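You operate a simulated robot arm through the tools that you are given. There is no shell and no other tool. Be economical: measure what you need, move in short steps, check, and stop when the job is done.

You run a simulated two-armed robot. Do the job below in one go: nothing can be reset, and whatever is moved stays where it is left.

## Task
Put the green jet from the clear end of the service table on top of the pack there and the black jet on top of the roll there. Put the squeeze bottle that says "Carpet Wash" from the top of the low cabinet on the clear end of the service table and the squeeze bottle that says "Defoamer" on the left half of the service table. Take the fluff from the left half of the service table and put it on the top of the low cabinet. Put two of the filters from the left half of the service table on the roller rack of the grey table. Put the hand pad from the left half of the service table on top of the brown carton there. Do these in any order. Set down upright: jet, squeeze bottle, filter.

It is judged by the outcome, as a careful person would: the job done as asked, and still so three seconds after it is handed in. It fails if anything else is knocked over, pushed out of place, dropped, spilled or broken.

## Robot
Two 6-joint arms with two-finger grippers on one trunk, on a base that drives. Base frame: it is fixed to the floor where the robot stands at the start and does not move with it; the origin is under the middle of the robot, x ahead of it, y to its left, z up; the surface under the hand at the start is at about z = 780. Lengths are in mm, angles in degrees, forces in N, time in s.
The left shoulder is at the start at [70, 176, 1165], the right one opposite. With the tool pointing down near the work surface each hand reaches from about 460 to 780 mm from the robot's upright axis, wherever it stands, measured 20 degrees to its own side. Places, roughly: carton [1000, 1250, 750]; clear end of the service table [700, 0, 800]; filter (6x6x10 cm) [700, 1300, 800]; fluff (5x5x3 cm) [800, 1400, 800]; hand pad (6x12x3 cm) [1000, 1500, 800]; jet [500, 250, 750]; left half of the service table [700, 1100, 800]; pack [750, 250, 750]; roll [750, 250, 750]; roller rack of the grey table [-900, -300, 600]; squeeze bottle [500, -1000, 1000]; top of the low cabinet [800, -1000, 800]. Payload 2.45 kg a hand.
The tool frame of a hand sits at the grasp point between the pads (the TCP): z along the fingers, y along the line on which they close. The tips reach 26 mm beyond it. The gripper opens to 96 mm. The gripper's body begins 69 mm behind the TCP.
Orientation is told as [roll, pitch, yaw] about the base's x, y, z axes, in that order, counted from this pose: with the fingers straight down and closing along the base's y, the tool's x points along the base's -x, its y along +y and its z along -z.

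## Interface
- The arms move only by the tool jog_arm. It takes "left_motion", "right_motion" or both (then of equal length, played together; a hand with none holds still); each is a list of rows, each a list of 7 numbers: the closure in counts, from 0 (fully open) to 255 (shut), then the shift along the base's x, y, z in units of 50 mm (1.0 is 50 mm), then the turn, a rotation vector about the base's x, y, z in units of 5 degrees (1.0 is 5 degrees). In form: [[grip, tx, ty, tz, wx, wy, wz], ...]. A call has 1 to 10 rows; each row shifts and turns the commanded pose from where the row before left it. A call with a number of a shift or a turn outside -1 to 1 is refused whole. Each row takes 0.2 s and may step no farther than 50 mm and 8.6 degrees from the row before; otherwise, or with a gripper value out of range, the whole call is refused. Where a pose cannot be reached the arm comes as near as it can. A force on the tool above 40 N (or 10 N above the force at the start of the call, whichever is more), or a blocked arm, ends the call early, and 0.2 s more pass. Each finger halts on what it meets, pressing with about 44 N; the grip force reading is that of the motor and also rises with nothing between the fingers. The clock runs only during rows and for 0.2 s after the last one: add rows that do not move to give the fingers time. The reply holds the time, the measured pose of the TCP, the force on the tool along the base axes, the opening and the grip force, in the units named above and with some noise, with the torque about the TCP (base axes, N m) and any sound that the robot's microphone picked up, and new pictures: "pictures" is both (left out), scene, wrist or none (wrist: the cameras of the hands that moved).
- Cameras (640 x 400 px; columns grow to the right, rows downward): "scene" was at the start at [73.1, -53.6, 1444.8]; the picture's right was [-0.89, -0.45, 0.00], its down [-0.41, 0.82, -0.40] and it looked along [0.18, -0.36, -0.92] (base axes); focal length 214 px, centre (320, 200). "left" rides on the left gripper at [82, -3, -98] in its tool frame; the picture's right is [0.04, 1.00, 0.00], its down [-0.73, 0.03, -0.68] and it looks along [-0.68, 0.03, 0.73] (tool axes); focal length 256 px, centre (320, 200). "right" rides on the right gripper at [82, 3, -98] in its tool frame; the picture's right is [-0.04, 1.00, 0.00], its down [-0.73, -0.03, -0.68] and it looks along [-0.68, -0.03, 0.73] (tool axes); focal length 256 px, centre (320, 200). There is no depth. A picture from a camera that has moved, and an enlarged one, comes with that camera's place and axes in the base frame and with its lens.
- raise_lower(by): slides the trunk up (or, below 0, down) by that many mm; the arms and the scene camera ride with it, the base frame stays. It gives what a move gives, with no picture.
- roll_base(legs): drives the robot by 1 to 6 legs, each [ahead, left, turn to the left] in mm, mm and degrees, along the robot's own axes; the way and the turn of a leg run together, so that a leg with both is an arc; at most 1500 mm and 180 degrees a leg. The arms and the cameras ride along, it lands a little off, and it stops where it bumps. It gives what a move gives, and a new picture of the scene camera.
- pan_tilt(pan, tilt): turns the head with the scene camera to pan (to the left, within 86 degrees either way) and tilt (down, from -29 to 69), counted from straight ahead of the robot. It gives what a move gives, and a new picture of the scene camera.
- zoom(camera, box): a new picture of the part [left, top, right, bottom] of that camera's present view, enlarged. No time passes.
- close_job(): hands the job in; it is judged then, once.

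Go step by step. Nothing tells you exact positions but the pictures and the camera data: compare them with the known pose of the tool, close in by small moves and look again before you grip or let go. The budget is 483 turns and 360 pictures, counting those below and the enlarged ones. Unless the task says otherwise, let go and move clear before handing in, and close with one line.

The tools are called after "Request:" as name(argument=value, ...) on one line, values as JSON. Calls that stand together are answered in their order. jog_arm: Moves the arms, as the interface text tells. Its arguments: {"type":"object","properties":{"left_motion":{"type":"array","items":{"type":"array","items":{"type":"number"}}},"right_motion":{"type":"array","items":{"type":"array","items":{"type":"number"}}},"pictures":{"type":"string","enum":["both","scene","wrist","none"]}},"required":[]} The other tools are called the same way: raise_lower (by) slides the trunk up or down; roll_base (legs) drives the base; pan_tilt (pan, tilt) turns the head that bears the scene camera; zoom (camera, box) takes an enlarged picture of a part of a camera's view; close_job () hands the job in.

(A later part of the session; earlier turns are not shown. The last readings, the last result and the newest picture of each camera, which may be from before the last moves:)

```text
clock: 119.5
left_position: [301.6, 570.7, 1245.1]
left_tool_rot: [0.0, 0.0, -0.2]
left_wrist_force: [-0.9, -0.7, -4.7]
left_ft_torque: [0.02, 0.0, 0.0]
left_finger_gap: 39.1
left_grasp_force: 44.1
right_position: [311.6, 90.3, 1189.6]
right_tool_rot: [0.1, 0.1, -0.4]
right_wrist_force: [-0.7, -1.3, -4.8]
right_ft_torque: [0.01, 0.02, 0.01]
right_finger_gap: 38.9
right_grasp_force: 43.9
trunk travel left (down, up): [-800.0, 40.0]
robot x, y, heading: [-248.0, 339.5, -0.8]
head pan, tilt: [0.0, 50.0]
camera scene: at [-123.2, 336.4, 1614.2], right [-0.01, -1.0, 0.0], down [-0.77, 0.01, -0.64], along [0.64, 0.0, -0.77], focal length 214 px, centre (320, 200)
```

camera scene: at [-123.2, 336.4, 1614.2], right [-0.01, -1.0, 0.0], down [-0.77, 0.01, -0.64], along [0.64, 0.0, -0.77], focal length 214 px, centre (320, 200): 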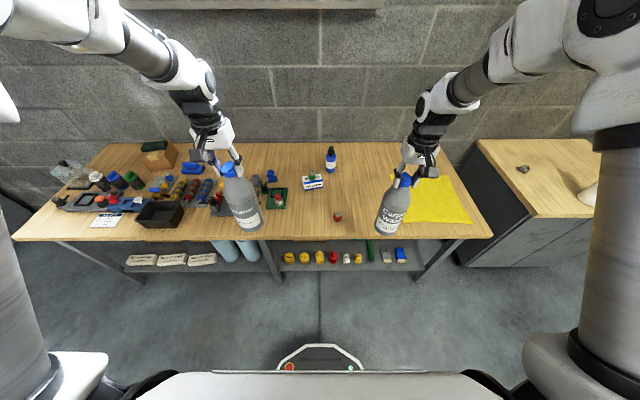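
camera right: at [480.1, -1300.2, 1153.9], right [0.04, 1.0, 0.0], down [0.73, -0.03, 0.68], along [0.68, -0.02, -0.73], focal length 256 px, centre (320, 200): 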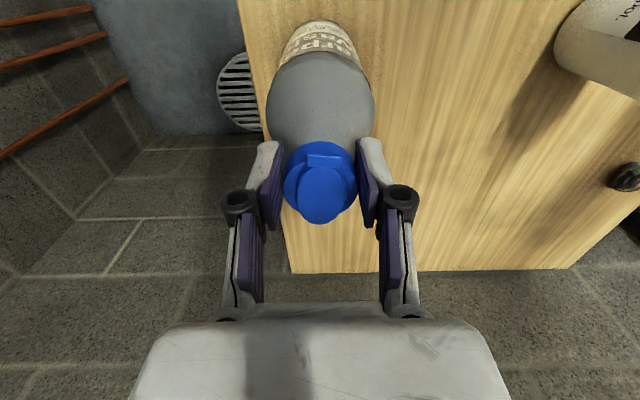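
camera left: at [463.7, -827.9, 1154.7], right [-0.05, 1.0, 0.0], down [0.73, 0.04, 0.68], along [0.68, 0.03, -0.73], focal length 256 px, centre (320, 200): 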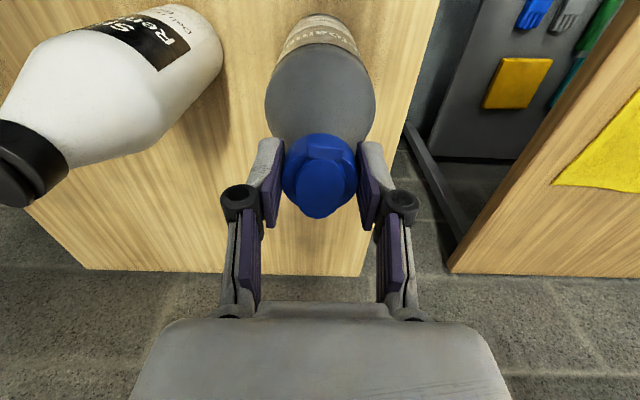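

Request:
roll_base(legs=[[270, 0, 0.8]])

Request:
pan_tilt(pan=-20, tilt=55)

```text
clock: 121.5
left_position: [565.2, 579.4, 1245.7]
left_tool_rot: [0.0, -0.3, 0.7]
left_wrist_force: [-1.0, 0.6, -5.3]
left_ft_torque: [-0.01, 0.0, -0.02]
left_finger_gap: 39.0
left_grasp_force: 44.2
right_position: [581.8, 99.6, 1191.1]
right_tool_rot: [0.1, 0.0, 0.5]
right_wrist_force: [-0.3, 0.4, -5.3]
right_ft_torque: [-0.01, 0.04, 0.0]
right_finger_gap: 38.7
right_grasp_force: 44.6
trunk travel left (down, up): [-800.0, 40.0]
robot x, y, heading: [20.1, 336.7, 0.4]
head pan, tilt: [0.0, 50.0]
camera scene: at [144.1, 339.0, 1614.5], right [0.01, -1.0, 0.0], down [-0.77, -0.01, -0.64], along [0.64, 0.01, -0.77], focal length 214 px, centre (320, 200)
```

scene: 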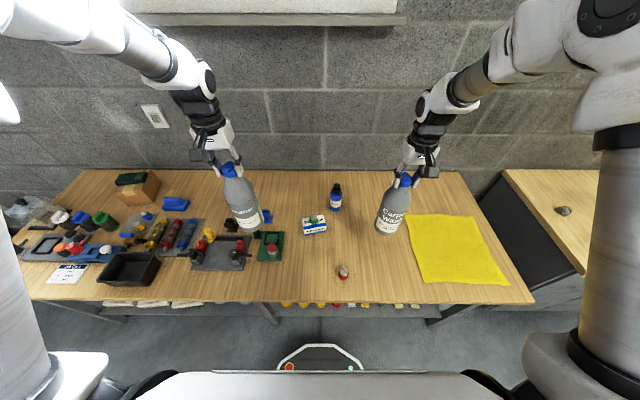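

```text
clock: 122.3
left_position: [567.6, 579.6, 1244.4]
left_tool_rot: [-0.1, 0.0, 0.7]
left_wrist_force: [0.6, 0.1, -4.1]
left_ft_torque: [0.02, 0.02, 0.0]
left_finger_gap: 39.1
left_grasp_force: 44.3
right_position: [585.5, 100.8, 1188.8]
right_tool_rot: [0.0, 0.2, 0.5]
right_wrist_force: [-0.7, 0.4, -5.1]
right_ft_torque: [0.01, 0.05, 0.01]
right_finger_gap: 38.8
right_grasp_force: 43.9
trunk travel left (down, up): [-800.0, 40.0]
robot x, y, heading: [22.1, 340.5, 0.5]
head pan, tilt: [-20.0, 55.0]
camera scene: at [138.9, 314.4, 1607.6], right [-0.33, -0.94, 0.0], down [-0.77, 0.27, -0.57], along [0.54, -0.19, -0.82], focal length 214 px, centre (320, 200)
```

scene: 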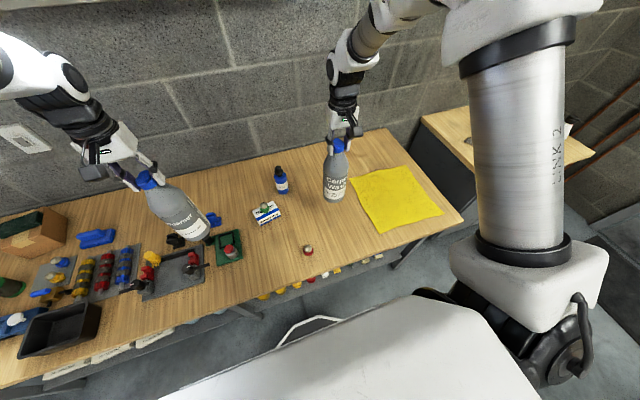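

Request:
jog_arm(right_motion=[[210, 0, -0.2, -0.7, 0, 0, 0], [210, 0, 0, -0.7, 0, 0, 0], [210, 0, 0, -0.7, 0, 0, 0], [210, 0, 0, -0.6, 0, 0, 0], [210, 0, 0, 0, 0, 0, 0]], pictures="none")

Request:
zoom(camera="scene", box=[240, 130, 440, 255])

```text
clock: 123.5
left_position: [567.0, 580.2, 1245.5]
left_tool_rot: [0.0, -0.1, 0.7]
left_wrist_force: [0.6, -0.4, -5.2]
left_ft_torque: [0.0, -0.01, -0.03]
left_finger_gap: 38.9
left_grasp_force: 44.3
right_position: [584.8, 91.6, 1054.6]
right_tool_rot: [0.1, 0.1, 0.5]
right_wrist_force: [0.6, 0.3, -5.1]
right_ft_torque: [0.05, 0.05, 0.02]
right_finger_gap: 38.9
right_grasp_force: 44.4
trunk travel left (down, up): [-800.0, 40.0]
robot x, y, heading: [20.9, 336.4, 0.5]
head pan, tilt: [-20.0, 55.0]
```

```text
3.20 times, centred on (340, 192) of scene
camera zoom: at [137.6, 314.4, 1607.7], right [-0.33, -0.94, 0.0], down [-0.77, 0.27, -0.57], along [0.54, -0.19, -0.82], focal length 686 px, centre (256, 224)
```

zoom: 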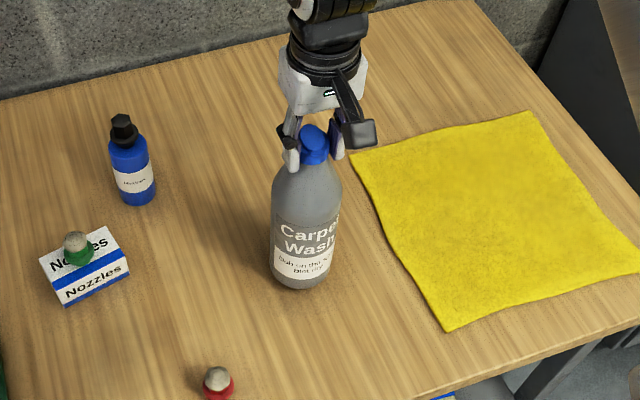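

Request:
jog_arm(right_motion=[[210, 0, 0, -0.16, 0, 0, 0], [210, 0, 0, -0.1, 0, 0, 0], [210, 0, 0, 0, 0, 0, 0]], pictures="none")

```text
clock: 124.3
left_position: [566.7, 580.2, 1244.7]
left_tool_rot: [-0.2, -0.1, 0.7]
left_wrist_force: [-0.3, 0.8, -5.0]
left_ft_torque: [0.02, 0.03, 0.05]
left_finger_gap: 39.1
left_grasp_force: 43.8
right_position: [584.5, 92.2, 1040.9]
right_tool_rot: [0.0, 0.0, 0.4]
right_wrist_force: [-0.6, -0.1, -4.5]
right_ft_torque: [-0.01, 0.05, 0.01]
right_finger_gap: 38.8
right_grasp_force: 44.4
trunk travel left (down, up): [-800.0, 40.0]
robot x, y, heading: [20.6, 338.6, 0.6]
head pan, tilt: [-20.0, 55.0]
```

Request:
jog_arm(right_motion=[[210, 0, 0, -0.05, 0, 0, 0], [210, 0, 0, 0, 0, 0, 0]], pictures="none")

```text
clock: 124.9
left_position: [567.4, 580.9, 1244.8]
left_tool_rot: [-0.2, -0.1, 0.6]
left_wrist_force: [0.8, 0.8, -4.1]
left_ft_torque: [0.01, 0.04, -0.01]
left_finger_gap: 38.8
left_grasp_force: 43.9
right_position: [582.9, 91.9, 1039.5]
right_tool_rot: [-0.1, 0.2, 0.4]
right_wrist_force: [0.0, 1.1, -5.0]
right_ft_torque: [0.0, 0.04, -0.03]
right_finger_gap: 38.8
right_grasp_force: 44.4
trunk travel left (down, up): [-800.0, 40.0]
robot x, y, heading: [19.2, 337.0, 0.4]
head pan, tilt: [-20.0, 55.0]
```

Request:
jog_arm(right_motion=[[210, 0, 0, -0.05, 0, 0, 0], [210, 0, 0, -0.03, 0, 0, 0], [210, 0, 0, 0, 0, 0, 0]], pictures="none")

```text
clock: 125.7
left_position: [565.8, 580.3, 1245.8]
left_tool_rot: [-0.2, -0.3, 0.7]
left_wrist_force: [0.7, -0.4, -5.4]
left_ft_torque: [-0.02, 0.03, -0.06]
left_finger_gap: 39.1
left_grasp_force: 44.2
right_position: [583.1, 90.3, 1035.8]
right_tool_rot: [0.0, -0.1, 0.4]
right_wrist_force: [-0.3, -1.9, 10.5]
right_ft_torque: [-0.06, 0.2, 0.14]
right_finger_gap: 38.9
right_grasp_force: 44.1
trunk travel left (down, up): [-800.0, 40.0]
robot x, y, heading: [22.5, 341.7, 0.6]
head pan, tilt: [-20.0, 55.0]
```

Request:
jog_arm(right_motion=[[210, 0, 0, 0.03, 0, 0, 0], [140, 0, 0, 0, 0, 0, 0], [90, 0, 0, 0, 0, 0, 0], [0, 0, 0, 0, 0, 0, 0], [0, 0, 0, 0.4, 0, 0, 0], [0, 0, 0, 0.8, 0, 0, 0], [0, 0, 0, 0.9, 0, 0, 0], [0, 0, 0, 0.9, 0, 0, 0]], pictures="wrist")

Request:
zoom(camera="scene", box=[240, 130, 440, 255])

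```text
clock: 127.5
left_position: [565.4, 580.2, 1246.6]
left_tool_rot: [-0.1, -0.2, 0.7]
left_wrist_force: [0.0, 0.9, -4.1]
left_ft_torque: [0.02, 0.0, 0.03]
left_finger_gap: 39.3
left_grasp_force: 44.4
right_position: [581.7, 91.0, 1187.6]
right_tool_rot: [0.1, 0.0, 0.6]
right_wrist_force: [0.0, 0.6, -1.2]
right_ft_torque: [0.0, -0.05, -0.01]
right_finger_gap: 96.1
right_grasp_force: 0.0
trunk travel left (down, up): [-800.0, 40.0]
robot x, y, heading: [22.2, 341.3, 0.4]
head pan, tilt: [-20.0, 55.0]
camera right: at [500.5, 93.4, 1285.7], right [0.03, 1.0, 0.0], down [0.73, -0.02, 0.68], along [0.68, -0.02, -0.73], focal length 256 px, centre (320, 200)
```

right: 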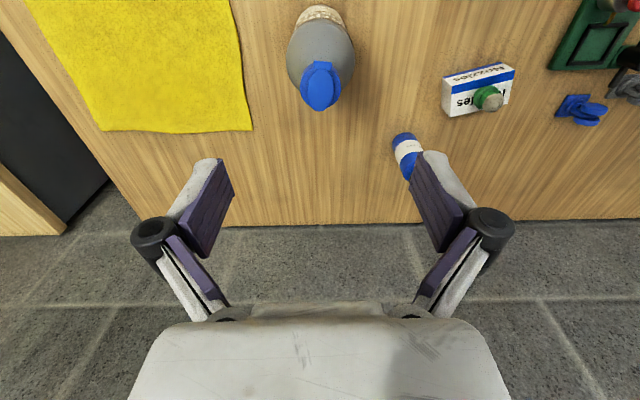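

```text
3.20 times, centred on (340, 192) of scene
camera zoom: at [135.1, 315.0, 1607.9], right [-0.33, -0.94, 0.0], down [-0.77, 0.27, -0.57], along [0.54, -0.19, -0.82], focal length 686 px, centre (256, 224)
```

zoom: 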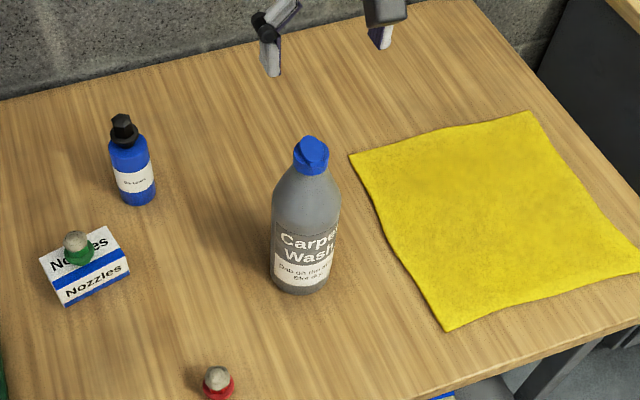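

Carpet Wash stands well. Now I drive left and look for a free spot for Defoamer on the left half.

Request:
roll_base(legs=[[30, 220, 0]])

Request:
pan_tilt(pan=15, tilt=45)

```text
clock: 129.2
left_position: [594.4, 797.8, 1245.2]
left_tool_rot: [0.1, -0.2, 0.7]
left_wrist_force: [-0.2, 0.1, -5.6]
left_ft_torque: [0.04, 0.04, 0.01]
left_finger_gap: 39.2
left_grasp_force: 43.5
right_position: [612.0, 309.1, 1185.9]
right_tool_rot: [0.2, -0.1, 0.4]
right_wrist_force: [0.1, 0.4, -0.1]
right_ft_torque: [0.06, -0.02, 0.02]
right_finger_gap: 96.0
right_grasp_force: 0.0
trunk travel left (down, up): [-800.0, 40.0]
robot x, y, heading: [50.0, 559.9, 0.5]
head pan, tilt: [-20.0, 55.0]
camera scene: at [164.7, 532.0, 1607.8], right [-0.34, -0.94, 0.0], down [-0.77, 0.28, -0.57], along [0.54, -0.19, -0.82], focal length 214 px, centre (320, 200)
```

scene: 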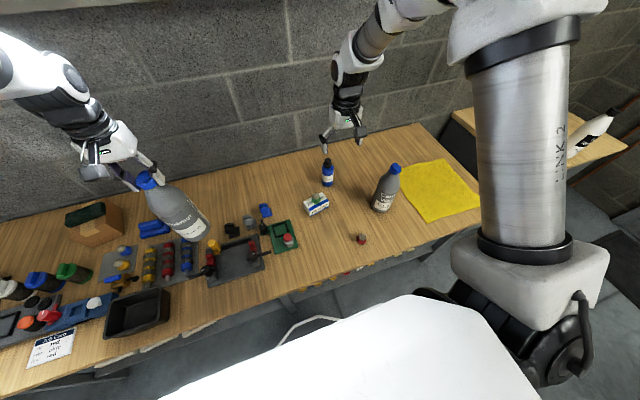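

```text
clock: 130.2
left_position: [595.1, 799.9, 1245.3]
left_tool_rot: [-0.1, -0.1, 0.7]
left_wrist_force: [-0.1, -0.2, -5.1]
left_ft_torque: [0.0, -0.02, 0.02]
left_finger_gap: 38.9
left_grasp_force: 44.0
right_position: [611.0, 311.0, 1186.7]
right_tool_rot: [0.1, 0.0, 0.4]
right_wrist_force: [0.1, -0.4, -0.2]
right_ft_torque: [-0.01, 0.0, -0.02]
right_finger_gap: 96.0
right_grasp_force: 0.1
trunk travel left (down, up): [-800.0, 40.0]
robot x, y, heading: [50.5, 560.6, 0.1]
head pan, tilt: [15.0, 45.0]
camera scene: at [175.5, 581.0, 1621.2], right [0.27, -0.96, 0.0], down [-0.68, -0.19, -0.71], along [0.68, 0.19, -0.71], focal length 214 px, centre (320, 200)
```

scene: 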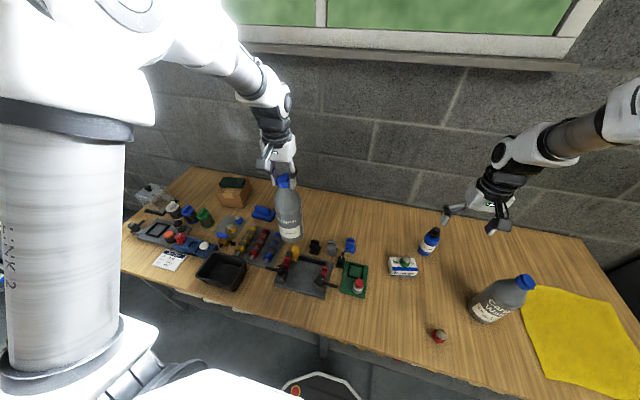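

Request:
jog_arm(left_motion=[[210, 0.82, 0.1, 0, 0, 0, 0], [210, 0.82, 0.1, 0, 0, 0, 0], [210, 0.82, 0.1, -0.2, 0, 0, 0], [210, 0.82, 0.1, -0.4, 0, 0, 0], [210, 0.82, 0.1, -0.5, 0, 0, 0], [210, 0, 0, -0.8, 0, 0, 0], [210, 0, 0, -0.8, 0, 0, 0], [210, 0, 0, 0, 0, 0, 0]], pictures="scene")

Request:
zoom(camera="scene", box=[220, 150, 380, 280])

```text
clock: 132.0
left_position: [800.9, 825.7, 1108.1]
left_tool_rot: [0.0, 0.0, 0.7]
left_wrist_force: [-0.4, -0.2, -5.8]
left_ft_torque: [0.01, 0.04, -0.01]
left_finger_gap: 39.2
left_grasp_force: 44.3
right_position: [611.9, 312.2, 1185.8]
right_tool_rot: [0.0, 0.1, 0.3]
right_wrist_force: [0.6, -0.1, 0.7]
right_ft_torque: [0.02, -0.05, -0.01]
right_finger_gap: 95.9
right_grasp_force: 0.1
trunk travel left (down, up): [-800.0, 40.0]
robot x, y, heading: [50.5, 561.8, 0.3]
head pan, tilt: [15.0, 45.0]
camera scene: at [177.2, 581.5, 1621.1], right [0.27, -0.96, 0.0], down [-0.68, -0.19, -0.71], along [0.68, 0.19, -0.71], focal length 214 px, centre (320, 200)
```

scene: 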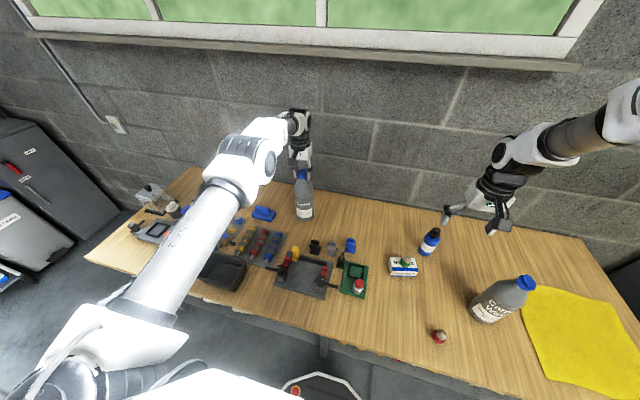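

```text
3.08 times, centred on (300, 215) of scene
camera zoom: at [177.2, 581.5, 1621.1], right [0.27, -0.96, 0.0], down [-0.68, -0.19, -0.71], along [0.68, 0.19, -0.71], focal length 660 px, centre (382, 154)
```

zoom: 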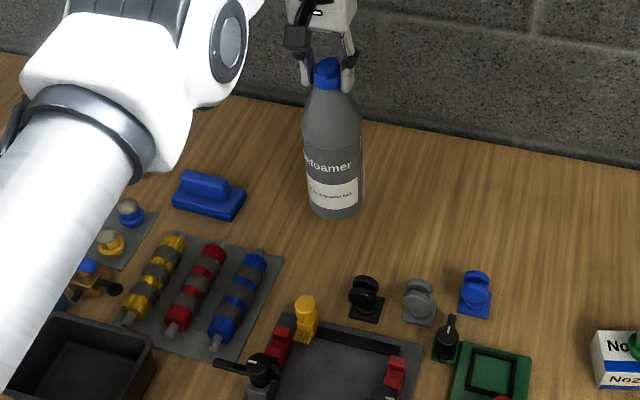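

Request:
jog_arm(left_motion=[[210, 0, 0, -0.7, 0, 0, 0], [210, 0, 0, -0.5, 0, 0, 0], [210, 0, 0, -0.1, 0, 0, 0], [210, 0, 0, -0.05, 0, 0, 0], [210, 0, 0, 0, 0, 0, 0]], pictures="none")

```text
clock: 133.2
left_position: [801.7, 826.2, 1041.8]
left_tool_rot: [-0.1, -0.1, 0.7]
left_wrist_force: [0.0, -0.2, -5.4]
left_ft_torque: [0.02, 0.02, 0.04]
left_finger_gap: 39.2
left_grasp_force: 44.2
right_position: [612.2, 312.0, 1186.6]
right_tool_rot: [0.0, 0.1, 0.5]
right_wrist_force: [-0.6, -0.5, -0.3]
right_ft_torque: [-0.01, -0.01, 0.03]
right_finger_gap: 95.9
right_grasp_force: 0.0
trunk travel left (down, up): [-800.0, 40.0]
robot x, y, heading: [52.3, 562.1, 0.3]
head pan, tilt: [15.0, 45.0]
```

Request:
jog_arm(left_motion=[[210, 0, 0, -0.06, 0, 0, 0], [210, 0, 0, -0.04, 0, 0, 0], [210, 0, 0, 0, 0, 0, 0]], pictures="none")

```text
clock: 134.0
left_position: [799.6, 824.6, 1038.0]
left_tool_rot: [0.0, -0.1, 0.7]
left_wrist_force: [-0.9, 0.7, -3.9]
left_ft_torque: [0.0, 0.08, -0.01]
left_finger_gap: 39.0
left_grasp_force: 43.6
right_position: [611.8, 311.9, 1185.6]
right_tool_rot: [0.1, 0.0, 0.4]
right_wrist_force: [0.2, -0.8, 0.2]
right_ft_torque: [-0.03, -0.01, -0.01]
right_finger_gap: 95.9
right_grasp_force: 0.1
trunk travel left (down, up): [-800.0, 40.0]
robot x, y, heading: [50.7, 562.5, 0.5]
head pan, tilt: [15.0, 45.0]
```

Request:
jog_arm(left_motion=[[210, 0, 0, -0.04, 0, 0, 0], [210, 0, 0, 0, 0, 0, 0]], pictures="none")

```text
clock: 134.6
left_position: [799.3, 824.5, 1036.0]
left_tool_rot: [0.0, -0.3, 0.7]
left_wrist_force: [0.4, 1.1, 2.8]
left_ft_torque: [0.11, -0.21, 0.08]
left_finger_gap: 39.0
left_grasp_force: 44.5
right_position: [610.6, 310.2, 1187.2]
right_tool_rot: [0.2, 0.0, 0.5]
right_wrist_force: [-0.8, -0.2, -0.2]
right_ft_torque: [0.0, 0.03, 0.0]
right_finger_gap: 96.0
right_grasp_force: 0.0
trunk travel left (down, up): [-800.0, 40.0]
robot x, y, heading: [50.9, 561.5, 0.6]
head pan, tilt: [15.0, 45.0]
```

Contact made; releasing and lifting clear.

Request:
jog_arm(left_motion=[[140, 0, 0, 0, 0, 0, 0], [90, 0, 0, 0, 0, 0, 0], [0, 0, 0, 0, 0, 0, 0], [0, 0, 0, 0.4, 0, 0, 0], [0, 0, 0, 0.8, 0, 0, 0], [0, 0, 0, 0.9, 0, 0, 0], [0, -0.4, 0, 0.8, 0, 0, 0], [0, -0.8, 0, 0.3, 0, 0, 0]], pictures="none")

Request:
zoom(camera="scene", box=[220, 150, 380, 280])

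```text
clock: 136.4
left_position: [736.2, 823.2, 1199.5]
left_tool_rot: [-0.1, -0.5, 0.6]
left_wrist_force: [0.1, -0.1, 1.0]
left_ft_torque: [0.01, -0.04, 0.04]
left_finger_gap: 96.1
left_grasp_force: 0.1
right_position: [607.5, 312.1, 1187.9]
right_tool_rot: [0.1, -0.2, 0.5]
right_wrist_force: [-1.0, -1.2, 1.2]
right_ft_torque: [0.02, -0.04, -0.02]
right_finger_gap: 96.1
right_grasp_force: 0.0
trunk travel left (down, up): [-800.0, 40.0]
robot x, y, heading: [49.0, 560.8, 0.8]
head pan, tilt: [15.0, 45.0]
```

```text
3.08 times, centred on (300, 215) of scene
camera zoom: at [170.3, 580.3, 1621.6], right [0.27, -0.96, 0.0], down [-0.68, -0.19, -0.71], along [0.68, 0.19, -0.71], focal length 660 px, centre (382, 154)
```

zoom: 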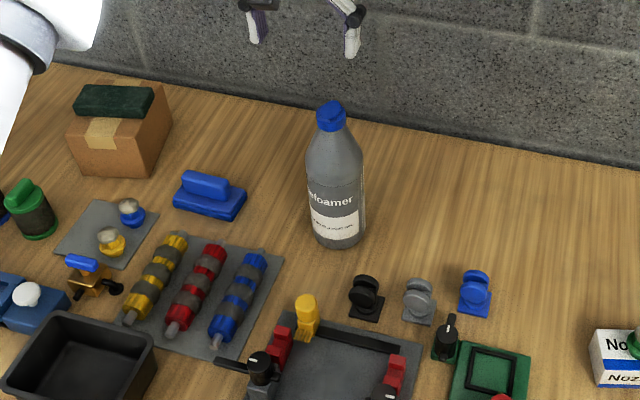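

Defoamer done. Next, drive to the filters and look closely.

Request:
roll_base(legs=[[0, 705, 0]])

Request:
raise_lower(by=-120)

Request:
pan_tilt(pan=10, tilt=55)

```text
clock: 140.2
left_position: [735.1, 1527.8, 1196.6]
left_tool_rot: [0.1, -0.2, 0.5]
left_wrist_force: [-0.2, 0.7, 0.1]
left_ft_torque: [0.02, 0.02, 0.01]
left_finger_gap: 96.0
left_grasp_force: 0.0
right_position: [605.6, 1014.2, 1187.4]
right_tool_rot: [0.1, 0.0, 0.2]
right_wrist_force: [0.6, -0.6, -0.5]
right_ft_torque: [0.01, 0.02, -0.07]
right_finger_gap: 95.8
right_grasp_force: 0.0
trunk travel left (down, up): [-800.0, 40.0]
robot x, y, heading: [45.8, 1265.8, 0.3]
head pan, tilt: [15.0, 45.0]
camera scene: at [170.4, 1284.9, 1621.3], right [0.26, -0.96, 0.0], down [-0.68, -0.19, -0.71], along [0.68, 0.19, -0.71], focal length 214 px, centre (320, 200)
```

scene: 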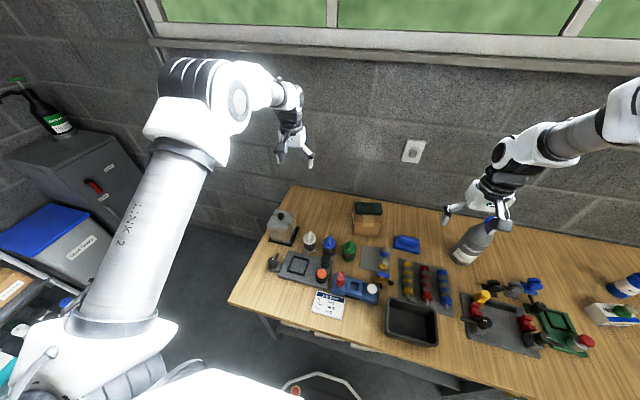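

```text
clock: 141.8
left_position: [737.4, 1528.8, 1076.2]
left_tool_rot: [-0.1, -0.1, 0.5]
left_wrist_force: [-0.4, 0.2, -0.8]
left_ft_torque: [0.01, 0.0, -0.02]
left_finger_gap: 95.9
left_grasp_force: 0.1
right_position: [604.8, 1014.9, 1065.4]
right_tool_rot: [0.0, 0.0, 0.3]
right_wrist_force: [-0.9, -0.3, 0.4]
right_ft_torque: [0.0, 0.02, 0.0]
right_finger_gap: 96.2
right_grasp_force: 0.2
trunk travel left (down, up): [-680.0, 160.0]
robot x, y, heading: [44.1, 1264.0, 0.3]
head pan, tilt: [15.0, 45.0]
```

```text
clock: 142.5
left_position: [735.0, 1529.2, 1076.1]
left_tool_rot: [0.1, -0.2, 0.5]
left_wrist_force: [0.2, 0.8, 0.4]
left_ft_torque: [-0.01, -0.01, 0.02]
left_finger_gap: 95.9
left_grasp_force: 0.1
right_position: [605.8, 1013.5, 1067.5]
right_tool_rot: [0.1, 0.0, 0.3]
right_wrist_force: [0.7, 0.3, 0.2]
right_ft_torque: [-0.05, -0.02, 0.0]
right_finger_gap: 96.1
right_grasp_force: 0.1
trunk travel left (down, up): [-680.0, 160.0]
robot x, y, heading: [43.4, 1265.3, 0.3]
head pan, tilt: [10.0, 55.0]
camera scene: at [162.8, 1277.4, 1487.9], right [0.18, -0.98, 0.0], down [-0.81, -0.15, -0.57], along [0.56, 0.1, -0.82], focal length 214 px, centre (320, 200)
```

scene: 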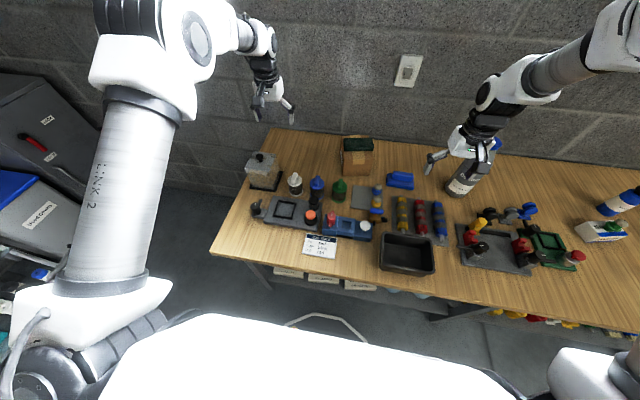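

Request:
zoom(camera="scene", box=[240, 130, 380, 250])

Request:
jog_arm(left_motion=[[0, -0.3, -0.3, 0, 0, 0, 0], [0, -0.3, -0.3, -0.3, 0, 0, 0], [0, -0.3, -0.3, -0.3, 0, 0, 0], [0, -0.3, -0.3, -0.3, 0, 0, 0]], pictures="wrist")

```text
3.33 times, centred on (310, 190) of scene
camera zoom: at [162.8, 1277.4, 1487.9], right [0.18, -0.98, 0.0], down [-0.81, -0.15, -0.57], along [0.56, 0.1, -0.82], focal length 715 px, centre (353, 233)
```

zoom: 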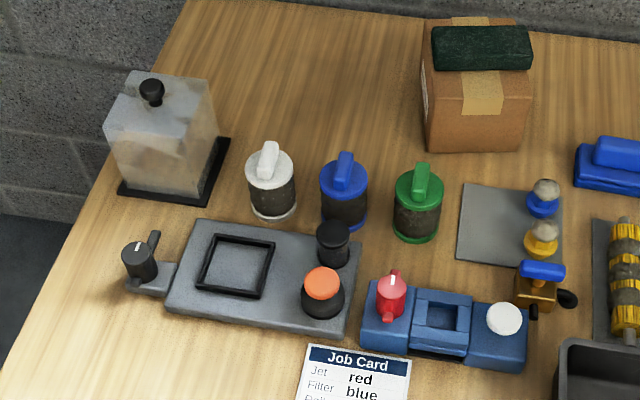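

```text
clock: 143.5
left_position: [675.7, 1467.1, 1032.6]
left_tool_rot: [-0.1, -0.2, 0.5]
left_wrist_force: [0.3, 0.5, 0.0]
left_ft_torque: [0.03, -0.01, 0.01]
left_finger_gap: 96.0
left_grasp_force: 0.2
right_position: [605.1, 1014.0, 1066.1]
right_tool_rot: [0.0, 0.0, 0.3]
right_wrist_force: [-0.3, -1.2, -0.2]
right_ft_torque: [0.01, -0.04, -0.03]
right_finger_gap: 96.2
right_grasp_force: 0.1
trunk travel left (down, up): [-680.0, 160.0]
robot x, y, heading: [46.9, 1265.0, -0.0]
head pan, tilt: [10.0, 55.0]
camera left: at [593.3, 1463.1, 1130.4], right [-0.05, 1.0, 0.0], down [0.73, 0.04, 0.68], along [0.68, 0.03, -0.73], focal length 256 px, centre (320, 200)
```

left: 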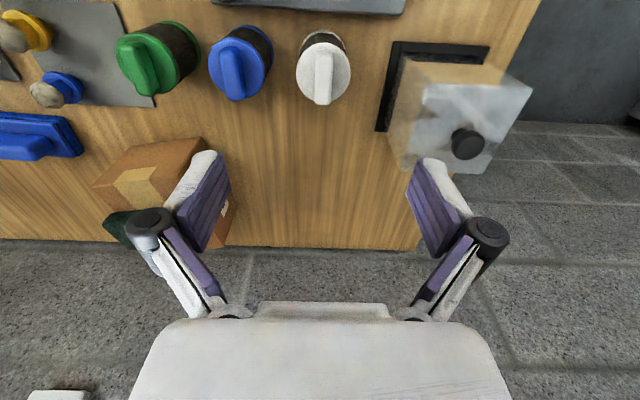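

Request:
pan_tilt(pan=-86, tilt=25)

Request:
zoom(camera="scene", box=[380, 80, 640, 240])

```text
clock: 145.2
left_position: [675.9, 1469.4, 1032.7]
left_tool_rot: [0.0, -0.1, 0.5]
left_wrist_force: [-0.6, 0.7, -0.6]
left_ft_torque: [-0.01, -0.01, -0.01]
left_finger_gap: 96.1
left_grasp_force: 0.2
right_position: [605.8, 1015.6, 1067.2]
right_tool_rot: [0.0, 0.0, 0.3]
right_wrist_force: [0.7, 0.1, -0.4]
right_ft_torque: [-0.02, -0.02, 0.01]
right_finger_gap: 96.1
right_grasp_force: 0.0
trunk travel left (down, up): [-680.0, 160.0]
robot x, y, heading: [44.9, 1264.7, 0.3]
head pan, tilt: [-85.9, 25.0]
camera scene: at [99.0, 1172.6, 1531.9], right [-1.0, -0.08, 0.0], down [-0.03, 0.42, -0.91], along [0.07, -0.9, -0.42], focal length 214 px, centre (320, 200)
```

scene: 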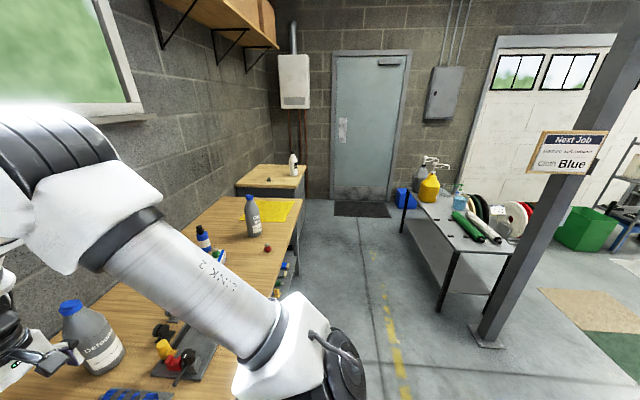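

```text
2.46 times, centred on (510, 160) of scene
camera zoom: at [99.0, 1172.6, 1531.9], right [-1.0, -0.08, 0.0], down [-0.03, 0.42, -0.91], along [0.07, -0.9, -0.42], focal length 528 px, centre (-148, 298)
```

zoom: 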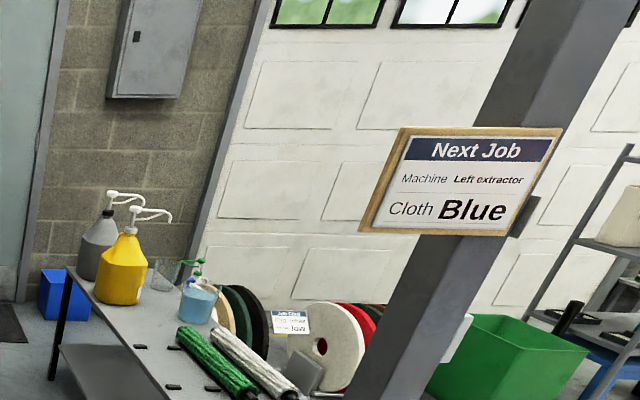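

The rack is on the grey table behind; I'll inspect it up close later. Now rotate the left gripper 90° to grip the white filter along x (its neighbours leave no room in y).

Request:
jog_arm(left_motion=[[0, 0, 0, 0, 0, 0, 1], [0, 0, 0, 0, 0, 0, 1], [0, 0, 0, 0, 0, 0, 1], [0, 0, 0, 0, 0, 0, 1], [0, 0, 0, 0, 0, 0, 1], [0, 0, 0, 0, 0, 0, 1], [0, 0, 0, 0, 0, 0, 1], [0, 0, 0, 0, 0, 0, 1], [0, 0, 0, 0, 0, 0, 1], [0, 0, 0, 0, 0, 0, 0]], right_motion=[[0, 0, 0, 0, 0, 0, -1], [0, 0, 0, 0, 0, 0, -1], [0, 0, 0, 0, 0, 0, -1], [0, 0, 0, 0, 0, 0, -1], [0, 0, 0, 0, 0, 0, -1], [0, 0, 0, 0, 0, 0, -1], [0, 0, 0, 0, 0, 0, -1], [0, 0, 0, 0, 0, 0, -1], [0, 0, 0, 0, 0, 0, -1], [0, 0, 0, 0, 0, 0, 0]], pictures="none")

Request:
jog_arm(left_motion=[[0, 0, 0, 0, 0, 0, 1], [0, 0, 0, 0, 0, 0, 1], [0, 0, 0, 0, 0, 0, 1], [0, 0, 0, 0, 0, 0, 1], [0, 0, 0, 0, 0, 0, 1], [0, 0, 0, 0, 0, 0, 1], [0, 0, 0, 0, 0, 0, 1], [0, 0, 0, 0, 0, 0, 1], [0, 0, 0, 0, 0, 0, 0.9], [0, 0, 0, 0, 0, 0, 0]], right_motion=[[0, 0, 0, 0, 0, 0, -1], [0, 0, 0, 0, 0, 0, -1], [0, 0, 0, 0, 0, 0, -1], [0, 0, 0, 0, 0, 0, -1], [0, 0, 0, 0, 0, 0, -1], [0, 0, 0, 0, 0, 0, -1], [0, 0, 0, 0, 0, 0, -1], [0, 0, 0, 0, 0, 0, -1], [0, 0, 0, 0, 0, 0, -1], [0, 0, 0, 0, 0, 0, 0]], pictures="wrist")

Request:
pan_tilt(pan=10, tilt=55)

```text
clock: 147.4
left_position: [676.1, 1468.7, 1032.5]
left_tool_rot: [0.0, -0.3, 45.6]
left_wrist_force: [-0.2, 0.3, -0.5]
left_ft_torque: [0.03, -0.01, 0.03]
left_finger_gap: 96.1
left_grasp_force: 0.1
right_position: [606.4, 1016.0, 1065.6]
right_tool_rot: [0.1, 0.1, -44.8]
right_wrist_force: [-0.3, 0.0, -0.3]
right_ft_torque: [-0.02, 0.01, -0.02]
right_finger_gap: 96.0
right_grasp_force: 0.1
trunk travel left (down, up): [-680.0, 160.0]
robot x, y, heading: [48.0, 1266.4, 0.1]
head pan, tilt: [-85.9, 25.0]
```

```text
clock: 149.6
left_position: [675.8, 1468.9, 1032.2]
left_tool_rot: [0.0, -0.3, 90.1]
left_wrist_force: [-0.1, -0.9, 0.0]
left_ft_torque: [-0.02, -0.01, -0.01]
left_finger_gap: 95.8
left_grasp_force: 0.0
right_position: [606.0, 1014.5, 1066.2]
right_tool_rot: [0.1, 0.0, -89.8]
right_wrist_force: [-1.1, 0.1, 0.7]
right_ft_torque: [0.02, 0.04, 0.0]
right_finger_gap: 95.7
right_grasp_force: 0.0
trunk travel left (down, up): [-680.0, 160.0]
robot x, y, heading: [45.5, 1266.2, 0.1]
head pan, tilt: [-85.9, 25.0]
camera right: at [609.1, 1096.4, 1164.9], right [1.0, -0.04, 0.0], down [-0.03, -0.73, 0.68], along [-0.02, -0.68, -0.73], focal length 256 px, centre (320, 200)
camera left: at [678.3, 1386.1, 1129.7], right [-1.0, -0.04, 0.0], down [-0.03, 0.73, 0.68], along [-0.03, 0.68, -0.73], focal length 256 px, centre (320, 200)
```

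right: 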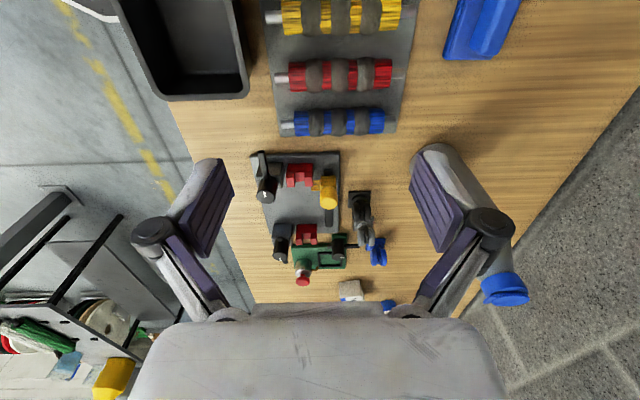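
left: 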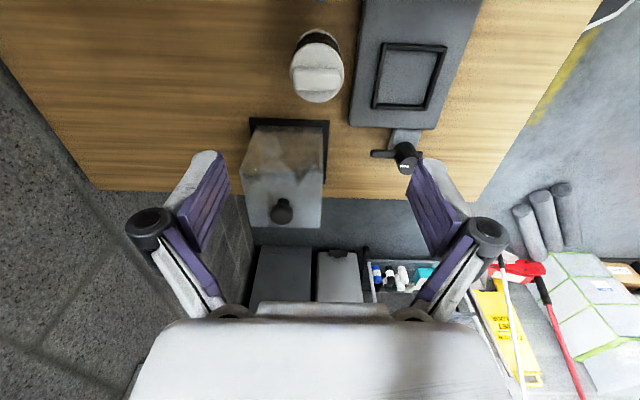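

```text
clock: 151.3
left_position: [675.5, 1468.4, 1032.0]
left_tool_rot: [0.0, -0.2, 90.0]
left_wrist_force: [-0.4, 0.4, -0.7]
left_ft_torque: [0.02, 0.02, 0.0]
left_finger_gap: 95.7
left_grasp_force: 0.1
right_position: [605.7, 1014.1, 1067.6]
right_tool_rot: [0.0, 0.1, -89.8]
right_wrist_force: [0.2, -0.7, 0.0]
right_ft_torque: [-0.01, 0.03, -0.02]
right_finger_gap: 96.1
right_grasp_force: 0.2
trunk travel left (down, up): [-680.0, 160.0]
robot x, y, heading: [44.5, 1265.0, 0.1]
head pan, tilt: [10.0, 55.0]
camera scene: at [162.9, 1277.3, 1487.9], right [0.18, -0.98, 0.0], down [-0.81, -0.15, -0.57], along [0.56, 0.1, -0.82], focal length 214 px, centre (320, 200)
```

scene: 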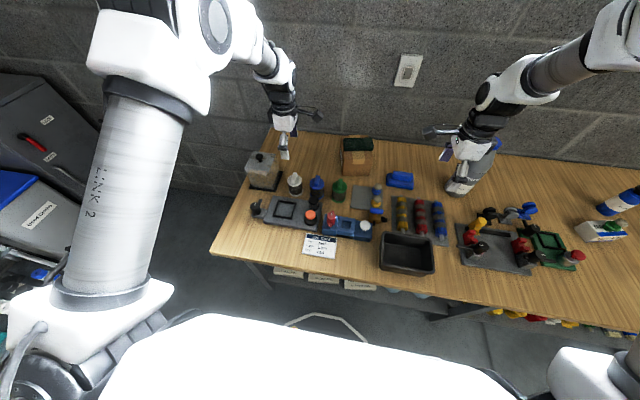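

Request:
jog_arm(left_motion=[[0, 0.01, 0, -0.8, 0, 0, 0], [0, 0, 0, -0.8, 0, 0, 0], [0, 0, 0, -0.6, 0, 0, 0], [0, 0, 0, 0, 0, 0, 0]], pictures="wrist")

Request:
zoom(camera="scene", box=[240, 120, 360, 230])

```text
clock: 152.3
left_position: [675.7, 1467.7, 920.6]
left_tool_rot: [-0.1, -0.2, 90.0]
left_wrist_force: [0.4, 0.3, 0.0]
left_ft_torque: [0.0, 0.02, -0.01]
left_finger_gap: 96.0
left_grasp_force: 0.1
right_position: [606.3, 1014.6, 1066.3]
right_tool_rot: [0.1, -0.1, -89.8]
right_wrist_force: [0.6, 0.0, 0.5]
right_ft_torque: [-0.01, 0.02, 0.02]
right_finger_gap: 96.1
right_grasp_force: 0.0
trunk travel left (down, up): [-680.0, 160.0]
robot x, y, heading: [45.2, 1265.0, 0.1]
head pan, tilt: [10.0, 55.0]
camera left: at [678.9, 1385.8, 1018.6], right [-1.0, -0.04, 0.0], down [-0.03, 0.73, 0.68], along [-0.03, 0.68, -0.73], focal length 256 px, centre (320, 200)
```

left: 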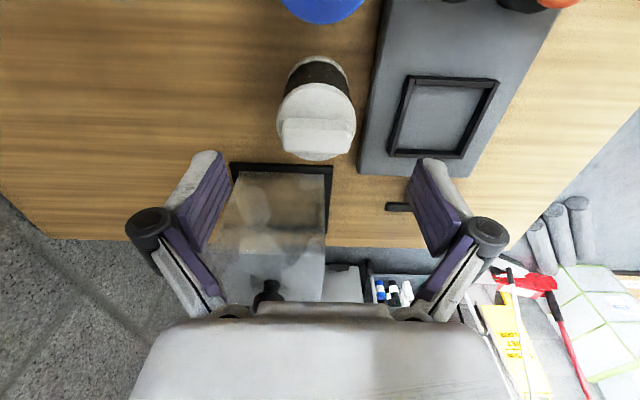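

```text
3.64 times, centred on (300, 175) of scene
camera zoom: at [162.6, 1277.2, 1487.9], right [0.18, -0.98, 0.0], down [-0.81, -0.15, -0.57], along [0.56, 0.1, -0.82], focal length 780 px, centre (393, 291)
```

zoom: 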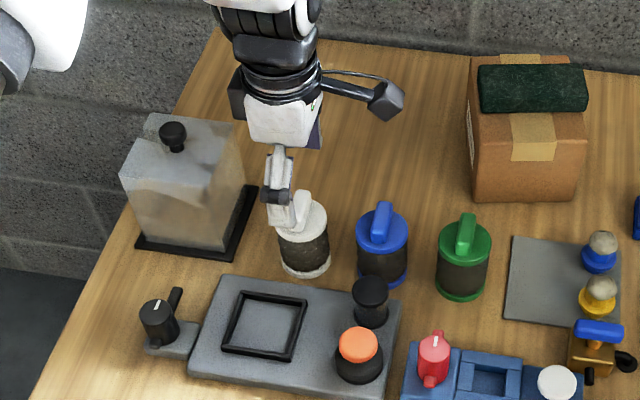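

Request:
jog_arm(left_motion=[[0, 0, -0.03, -0.7, 0, 0, 0], [0, 0, 0, -0.7, 0, 0, 0], [0, 0, 0, 0, 0, 0, 0], [60, 0, 0, 0, 0, 0, 0], [120, 0, 0, 0, 0, 0, 0], [180, 0, 0, 0, 0, 0, 0]], pictures="wrist")

Request:
zoom(camera="scene", box=[240, 120, 360, 230])

```text
clock: 153.7
left_position: [678.0, 1466.4, 851.9]
left_tool_rot: [-0.1, -0.3, 89.9]
left_wrist_force: [1.6, 0.2, 4.2]
left_ft_torque: [0.02, -0.12, 0.04]
left_finger_gap: 54.6
left_grasp_force: 43.9
right_position: [605.5, 1015.2, 1067.5]
right_tool_rot: [0.1, -0.1, -89.7]
right_wrist_force: [0.1, -0.2, -0.9]
right_ft_torque: [0.01, 0.01, 0.0]
right_finger_gap: 96.0
right_grasp_force: 0.1
trunk travel left (down, up): [-680.0, 160.0]
robot x, y, heading: [41.2, 1267.3, 0.1]
head pan, tilt: [10.0, 55.0]
camera left: at [678.8, 1383.8, 949.6], right [-1.0, -0.04, 0.0], down [-0.03, 0.73, 0.68], along [-0.03, 0.68, -0.73], focal length 256 px, centre (320, 200)
```

left: 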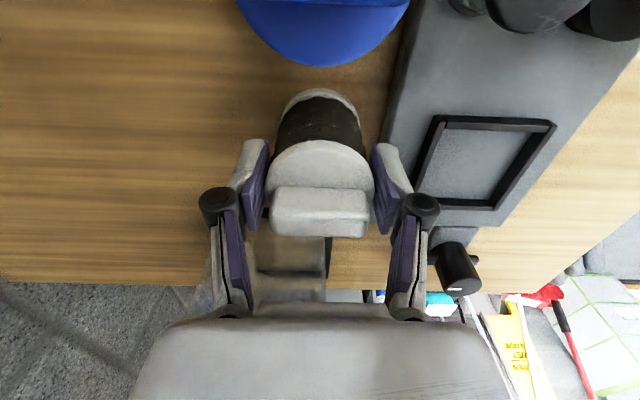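

```text
3.64 times, centred on (300, 175) of scene
camera zoom: at [162.5, 1277.2, 1488.0], right [0.18, -0.98, 0.0], down [-0.81, -0.15, -0.57], along [0.56, 0.1, -0.82], focal length 780 px, centre (393, 291)
```

zoom: 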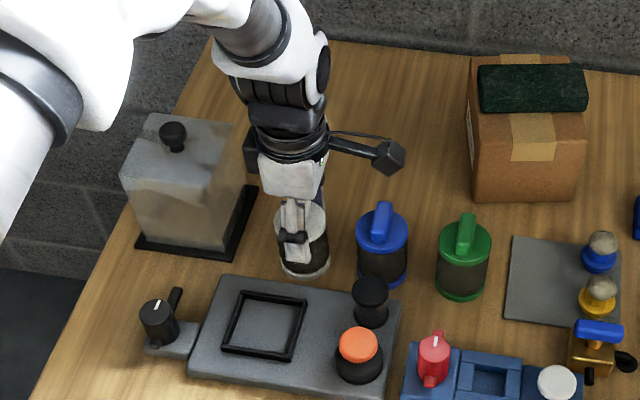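

White filter gripped; lift it clear, then shift the base so the right hand can take the green filter.

Request:
jog_arm(left_motion=[[190, 0, 0, 0.8, 0, 0, 0], [190, 0, 0, 0.9, 0, 0, 0], [190, 0, 0, 0.9, 0, 0, 0], [190, 0, 0, 0.9, 0, 0, 0], [190, 0, 0, 0, 0, 0, 0]], pictures="wrist")

```text
clock: 154.9
left_position: [677.5, 1466.9, 1027.6]
left_tool_rot: [0.0, -0.2, 90.0]
left_wrist_force: [1.0, -1.4, -0.8]
left_ft_torque: [-0.01, 0.02, 0.01]
left_finger_gap: 54.6
left_grasp_force: 44.1
right_position: [606.3, 1014.7, 1065.6]
right_tool_rot: [-0.1, 0.0, -89.7]
right_wrist_force: [0.2, -0.4, -0.8]
right_ft_torque: [-0.03, 0.0, 0.01]
right_finger_gap: 96.0
right_grasp_force: 0.1
trunk travel left (down, up): [-680.0, 160.0]
robot x, y, heading: [45.1, 1264.5, 0.3]
head pan, tilt: [10.0, 55.0]
camera left: at [679.6, 1384.4, 1124.8], right [-1.0, -0.04, 0.0], down [-0.03, 0.73, 0.68], along [-0.03, 0.68, -0.73], focal length 256 px, centre (320, 200)
```

left: 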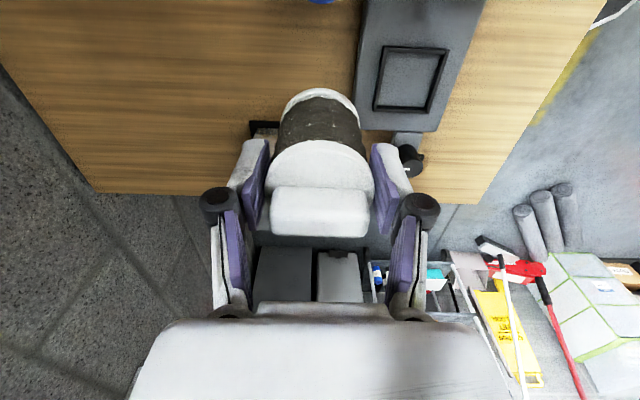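

Request:
jog_arm(left_motion=[[190, 0, 0, 0.7, 0, 0, 0], [190, 0, 0, 0.7, 0, 0, 0], [190, 0, 0, 0, 0, 0, 0]], pictures="none")

Request:
roll_base(legs=[[0, 230, 0]])

Request:
pan_tilt(pan=-10, tilt=55)

Request:
zoom(camera="scene", box=[280, 120, 420, 250])

```text
clock: 155.7
left_position: [675.7, 1467.0, 1096.5]
left_tool_rot: [0.0, -0.2, 90.0]
left_wrist_force: [0.6, 0.5, -1.8]
left_ft_torque: [-0.02, 0.01, -0.01]
left_finger_gap: 54.7
left_grasp_force: 43.9
right_position: [606.6, 1016.6, 1066.1]
right_tool_rot: [0.0, 0.0, -89.7]
right_wrist_force: [0.9, 0.6, -0.9]
right_ft_torque: [0.0, 0.04, 0.01]
right_finger_gap: 95.7
right_grasp_force: 0.0
trunk travel left (down, up): [-680.0, 160.0]
robot x, y, heading: [42.7, 1265.3, 0.0]
head pan, tilt: [10.0, 55.0]
```

```text
clock: 157.4
left_position: [673.8, 1695.0, 1095.6]
left_tool_rot: [0.0, -0.2, 90.0]
left_wrist_force: [-0.6, 0.8, -2.7]
left_ft_torque: [0.03, -0.01, 0.04]
left_finger_gap: 54.7
left_grasp_force: 43.9
right_position: [604.2, 1243.6, 1067.6]
right_tool_rot: [0.0, 0.0, -89.7]
right_wrist_force: [0.2, 0.5, 0.4]
right_ft_torque: [0.02, 0.01, 0.0]
right_finger_gap: 95.9
right_grasp_force: 0.0
trunk travel left (down, up): [-680.0, 160.0]
robot x, y, heading: [45.7, 1494.7, 0.4]
head pan, tilt: [10.0, 55.0]
camera scene: at [161.8, 1505.8, 1487.9], right [0.18, -0.98, 0.0], down [-0.81, -0.15, -0.57], along [0.56, 0.1, -0.82], focal length 214 px, centre (320, 200)
```

scene: 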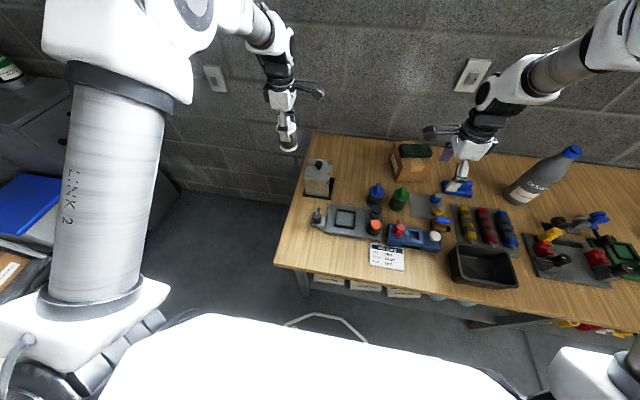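

```text
clock: 158.3
left_position: [674.6, 1694.9, 1096.5]
left_tool_rot: [-0.1, -0.3, 90.0]
left_wrist_force: [0.3, -0.5, 0.1]
left_ft_torque: [-0.03, 0.0, 0.0]
left_finger_gap: 54.6
left_grasp_force: 43.6
right_position: [604.6, 1244.0, 1066.6]
right_tool_rot: [0.0, 0.0, -89.7]
right_wrist_force: [0.1, -0.9, -0.6]
right_ft_torque: [-0.01, -0.04, -0.02]
right_finger_gap: 96.1
right_grasp_force: 0.0
trunk travel left (down, up): [-680.0, 160.0]
robot x, y, heading: [45.8, 1496.7, 0.3]
head pan, tilt: [-10.0, 55.0]
camera scene: at [161.9, 1481.8, 1487.9], right [-0.17, -0.99, 0.0], down [-0.81, 0.14, -0.57], along [0.57, -0.1, -0.82], focal length 214 px, centre (320, 200)
```

scene: 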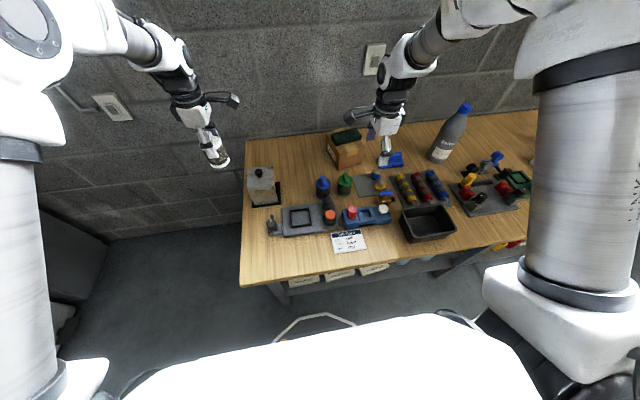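

```text
3.08 times, centred on (350, 185) of scene
camera zoom: at [161.9, 1481.8, 1487.9], right [-0.17, -0.99, 0.0], down [-0.81, 0.14, -0.57], along [0.57, -0.1, -0.82], focal length 660 px, centre (228, 246)
```

zoom: 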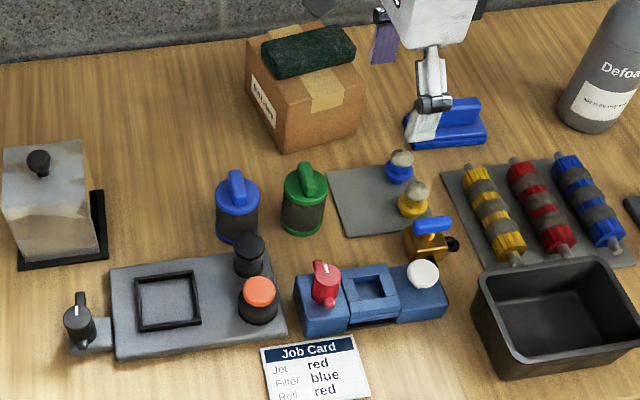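

Request:
jog_arm(right_motion=[[0, 0.45, 0.34, -0.4, 0, 0, 0], [0, 0.45, 0.33, -0.5, 0, 0, 0], [0, 0.44, 0.33, -0.6, 0, 0, 0], [0, 0, 0, -0.4, 0, 0, 0], [0, 0, 0, 0, 0, 0, 0]], pictures="wrist")

Request:
zoom(camera="scene", box=[300, 130, 400, 220])

```text
clock: 159.5
left_position: [674.0, 1695.3, 1095.7]
left_tool_rot: [0.0, -0.3, 90.0]
left_wrist_force: [-0.2, 0.3, -0.4]
left_ft_torque: [0.0, 0.0, -0.03]
left_finger_gap: 54.7
left_grasp_force: 44.2
right_position: [672.7, 1295.5, 971.9]
right_tool_rot: [0.1, -0.1, -89.7]
right_wrist_force: [0.2, -0.7, 0.7]
right_ft_torque: [-0.03, 0.0, 0.01]
right_finger_gap: 95.9
right_grasp_force: 0.1
trunk travel left (down, up): [-680.0, 160.0]
robot x, y, heading: [44.4, 1494.4, 0.0]
head pan, tilt: [-10.0, 55.0]
camera right: at [675.5, 1376.3, 1069.7], right [1.0, -0.03, 0.0], down [-0.03, -0.73, 0.68], along [-0.02, -0.68, -0.73], focal length 256 px, centre (320, 200)
```

right: 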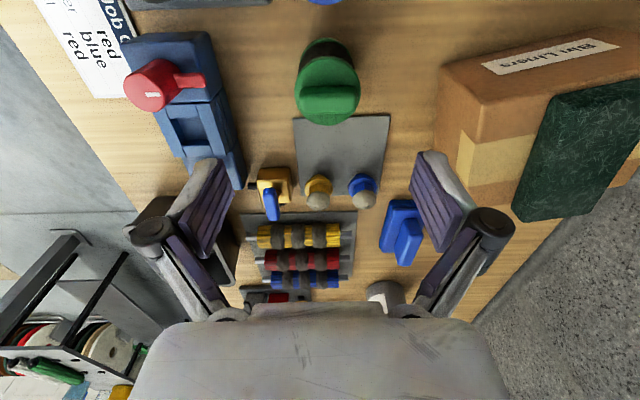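

```text
4.44 times, centred on (350, 175) of scene
camera zoom: at [161.4, 1481.5, 1487.9], right [-0.17, -0.99, 0.0], down [-0.81, 0.14, -0.57], along [0.57, -0.1, -0.82], focal length 953 px, centre (187, 311)
```

zoom: 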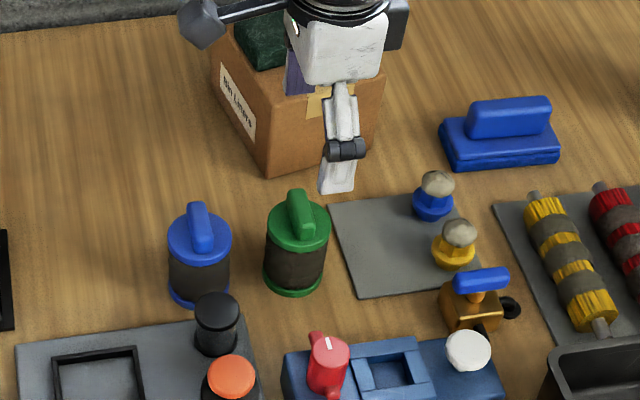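

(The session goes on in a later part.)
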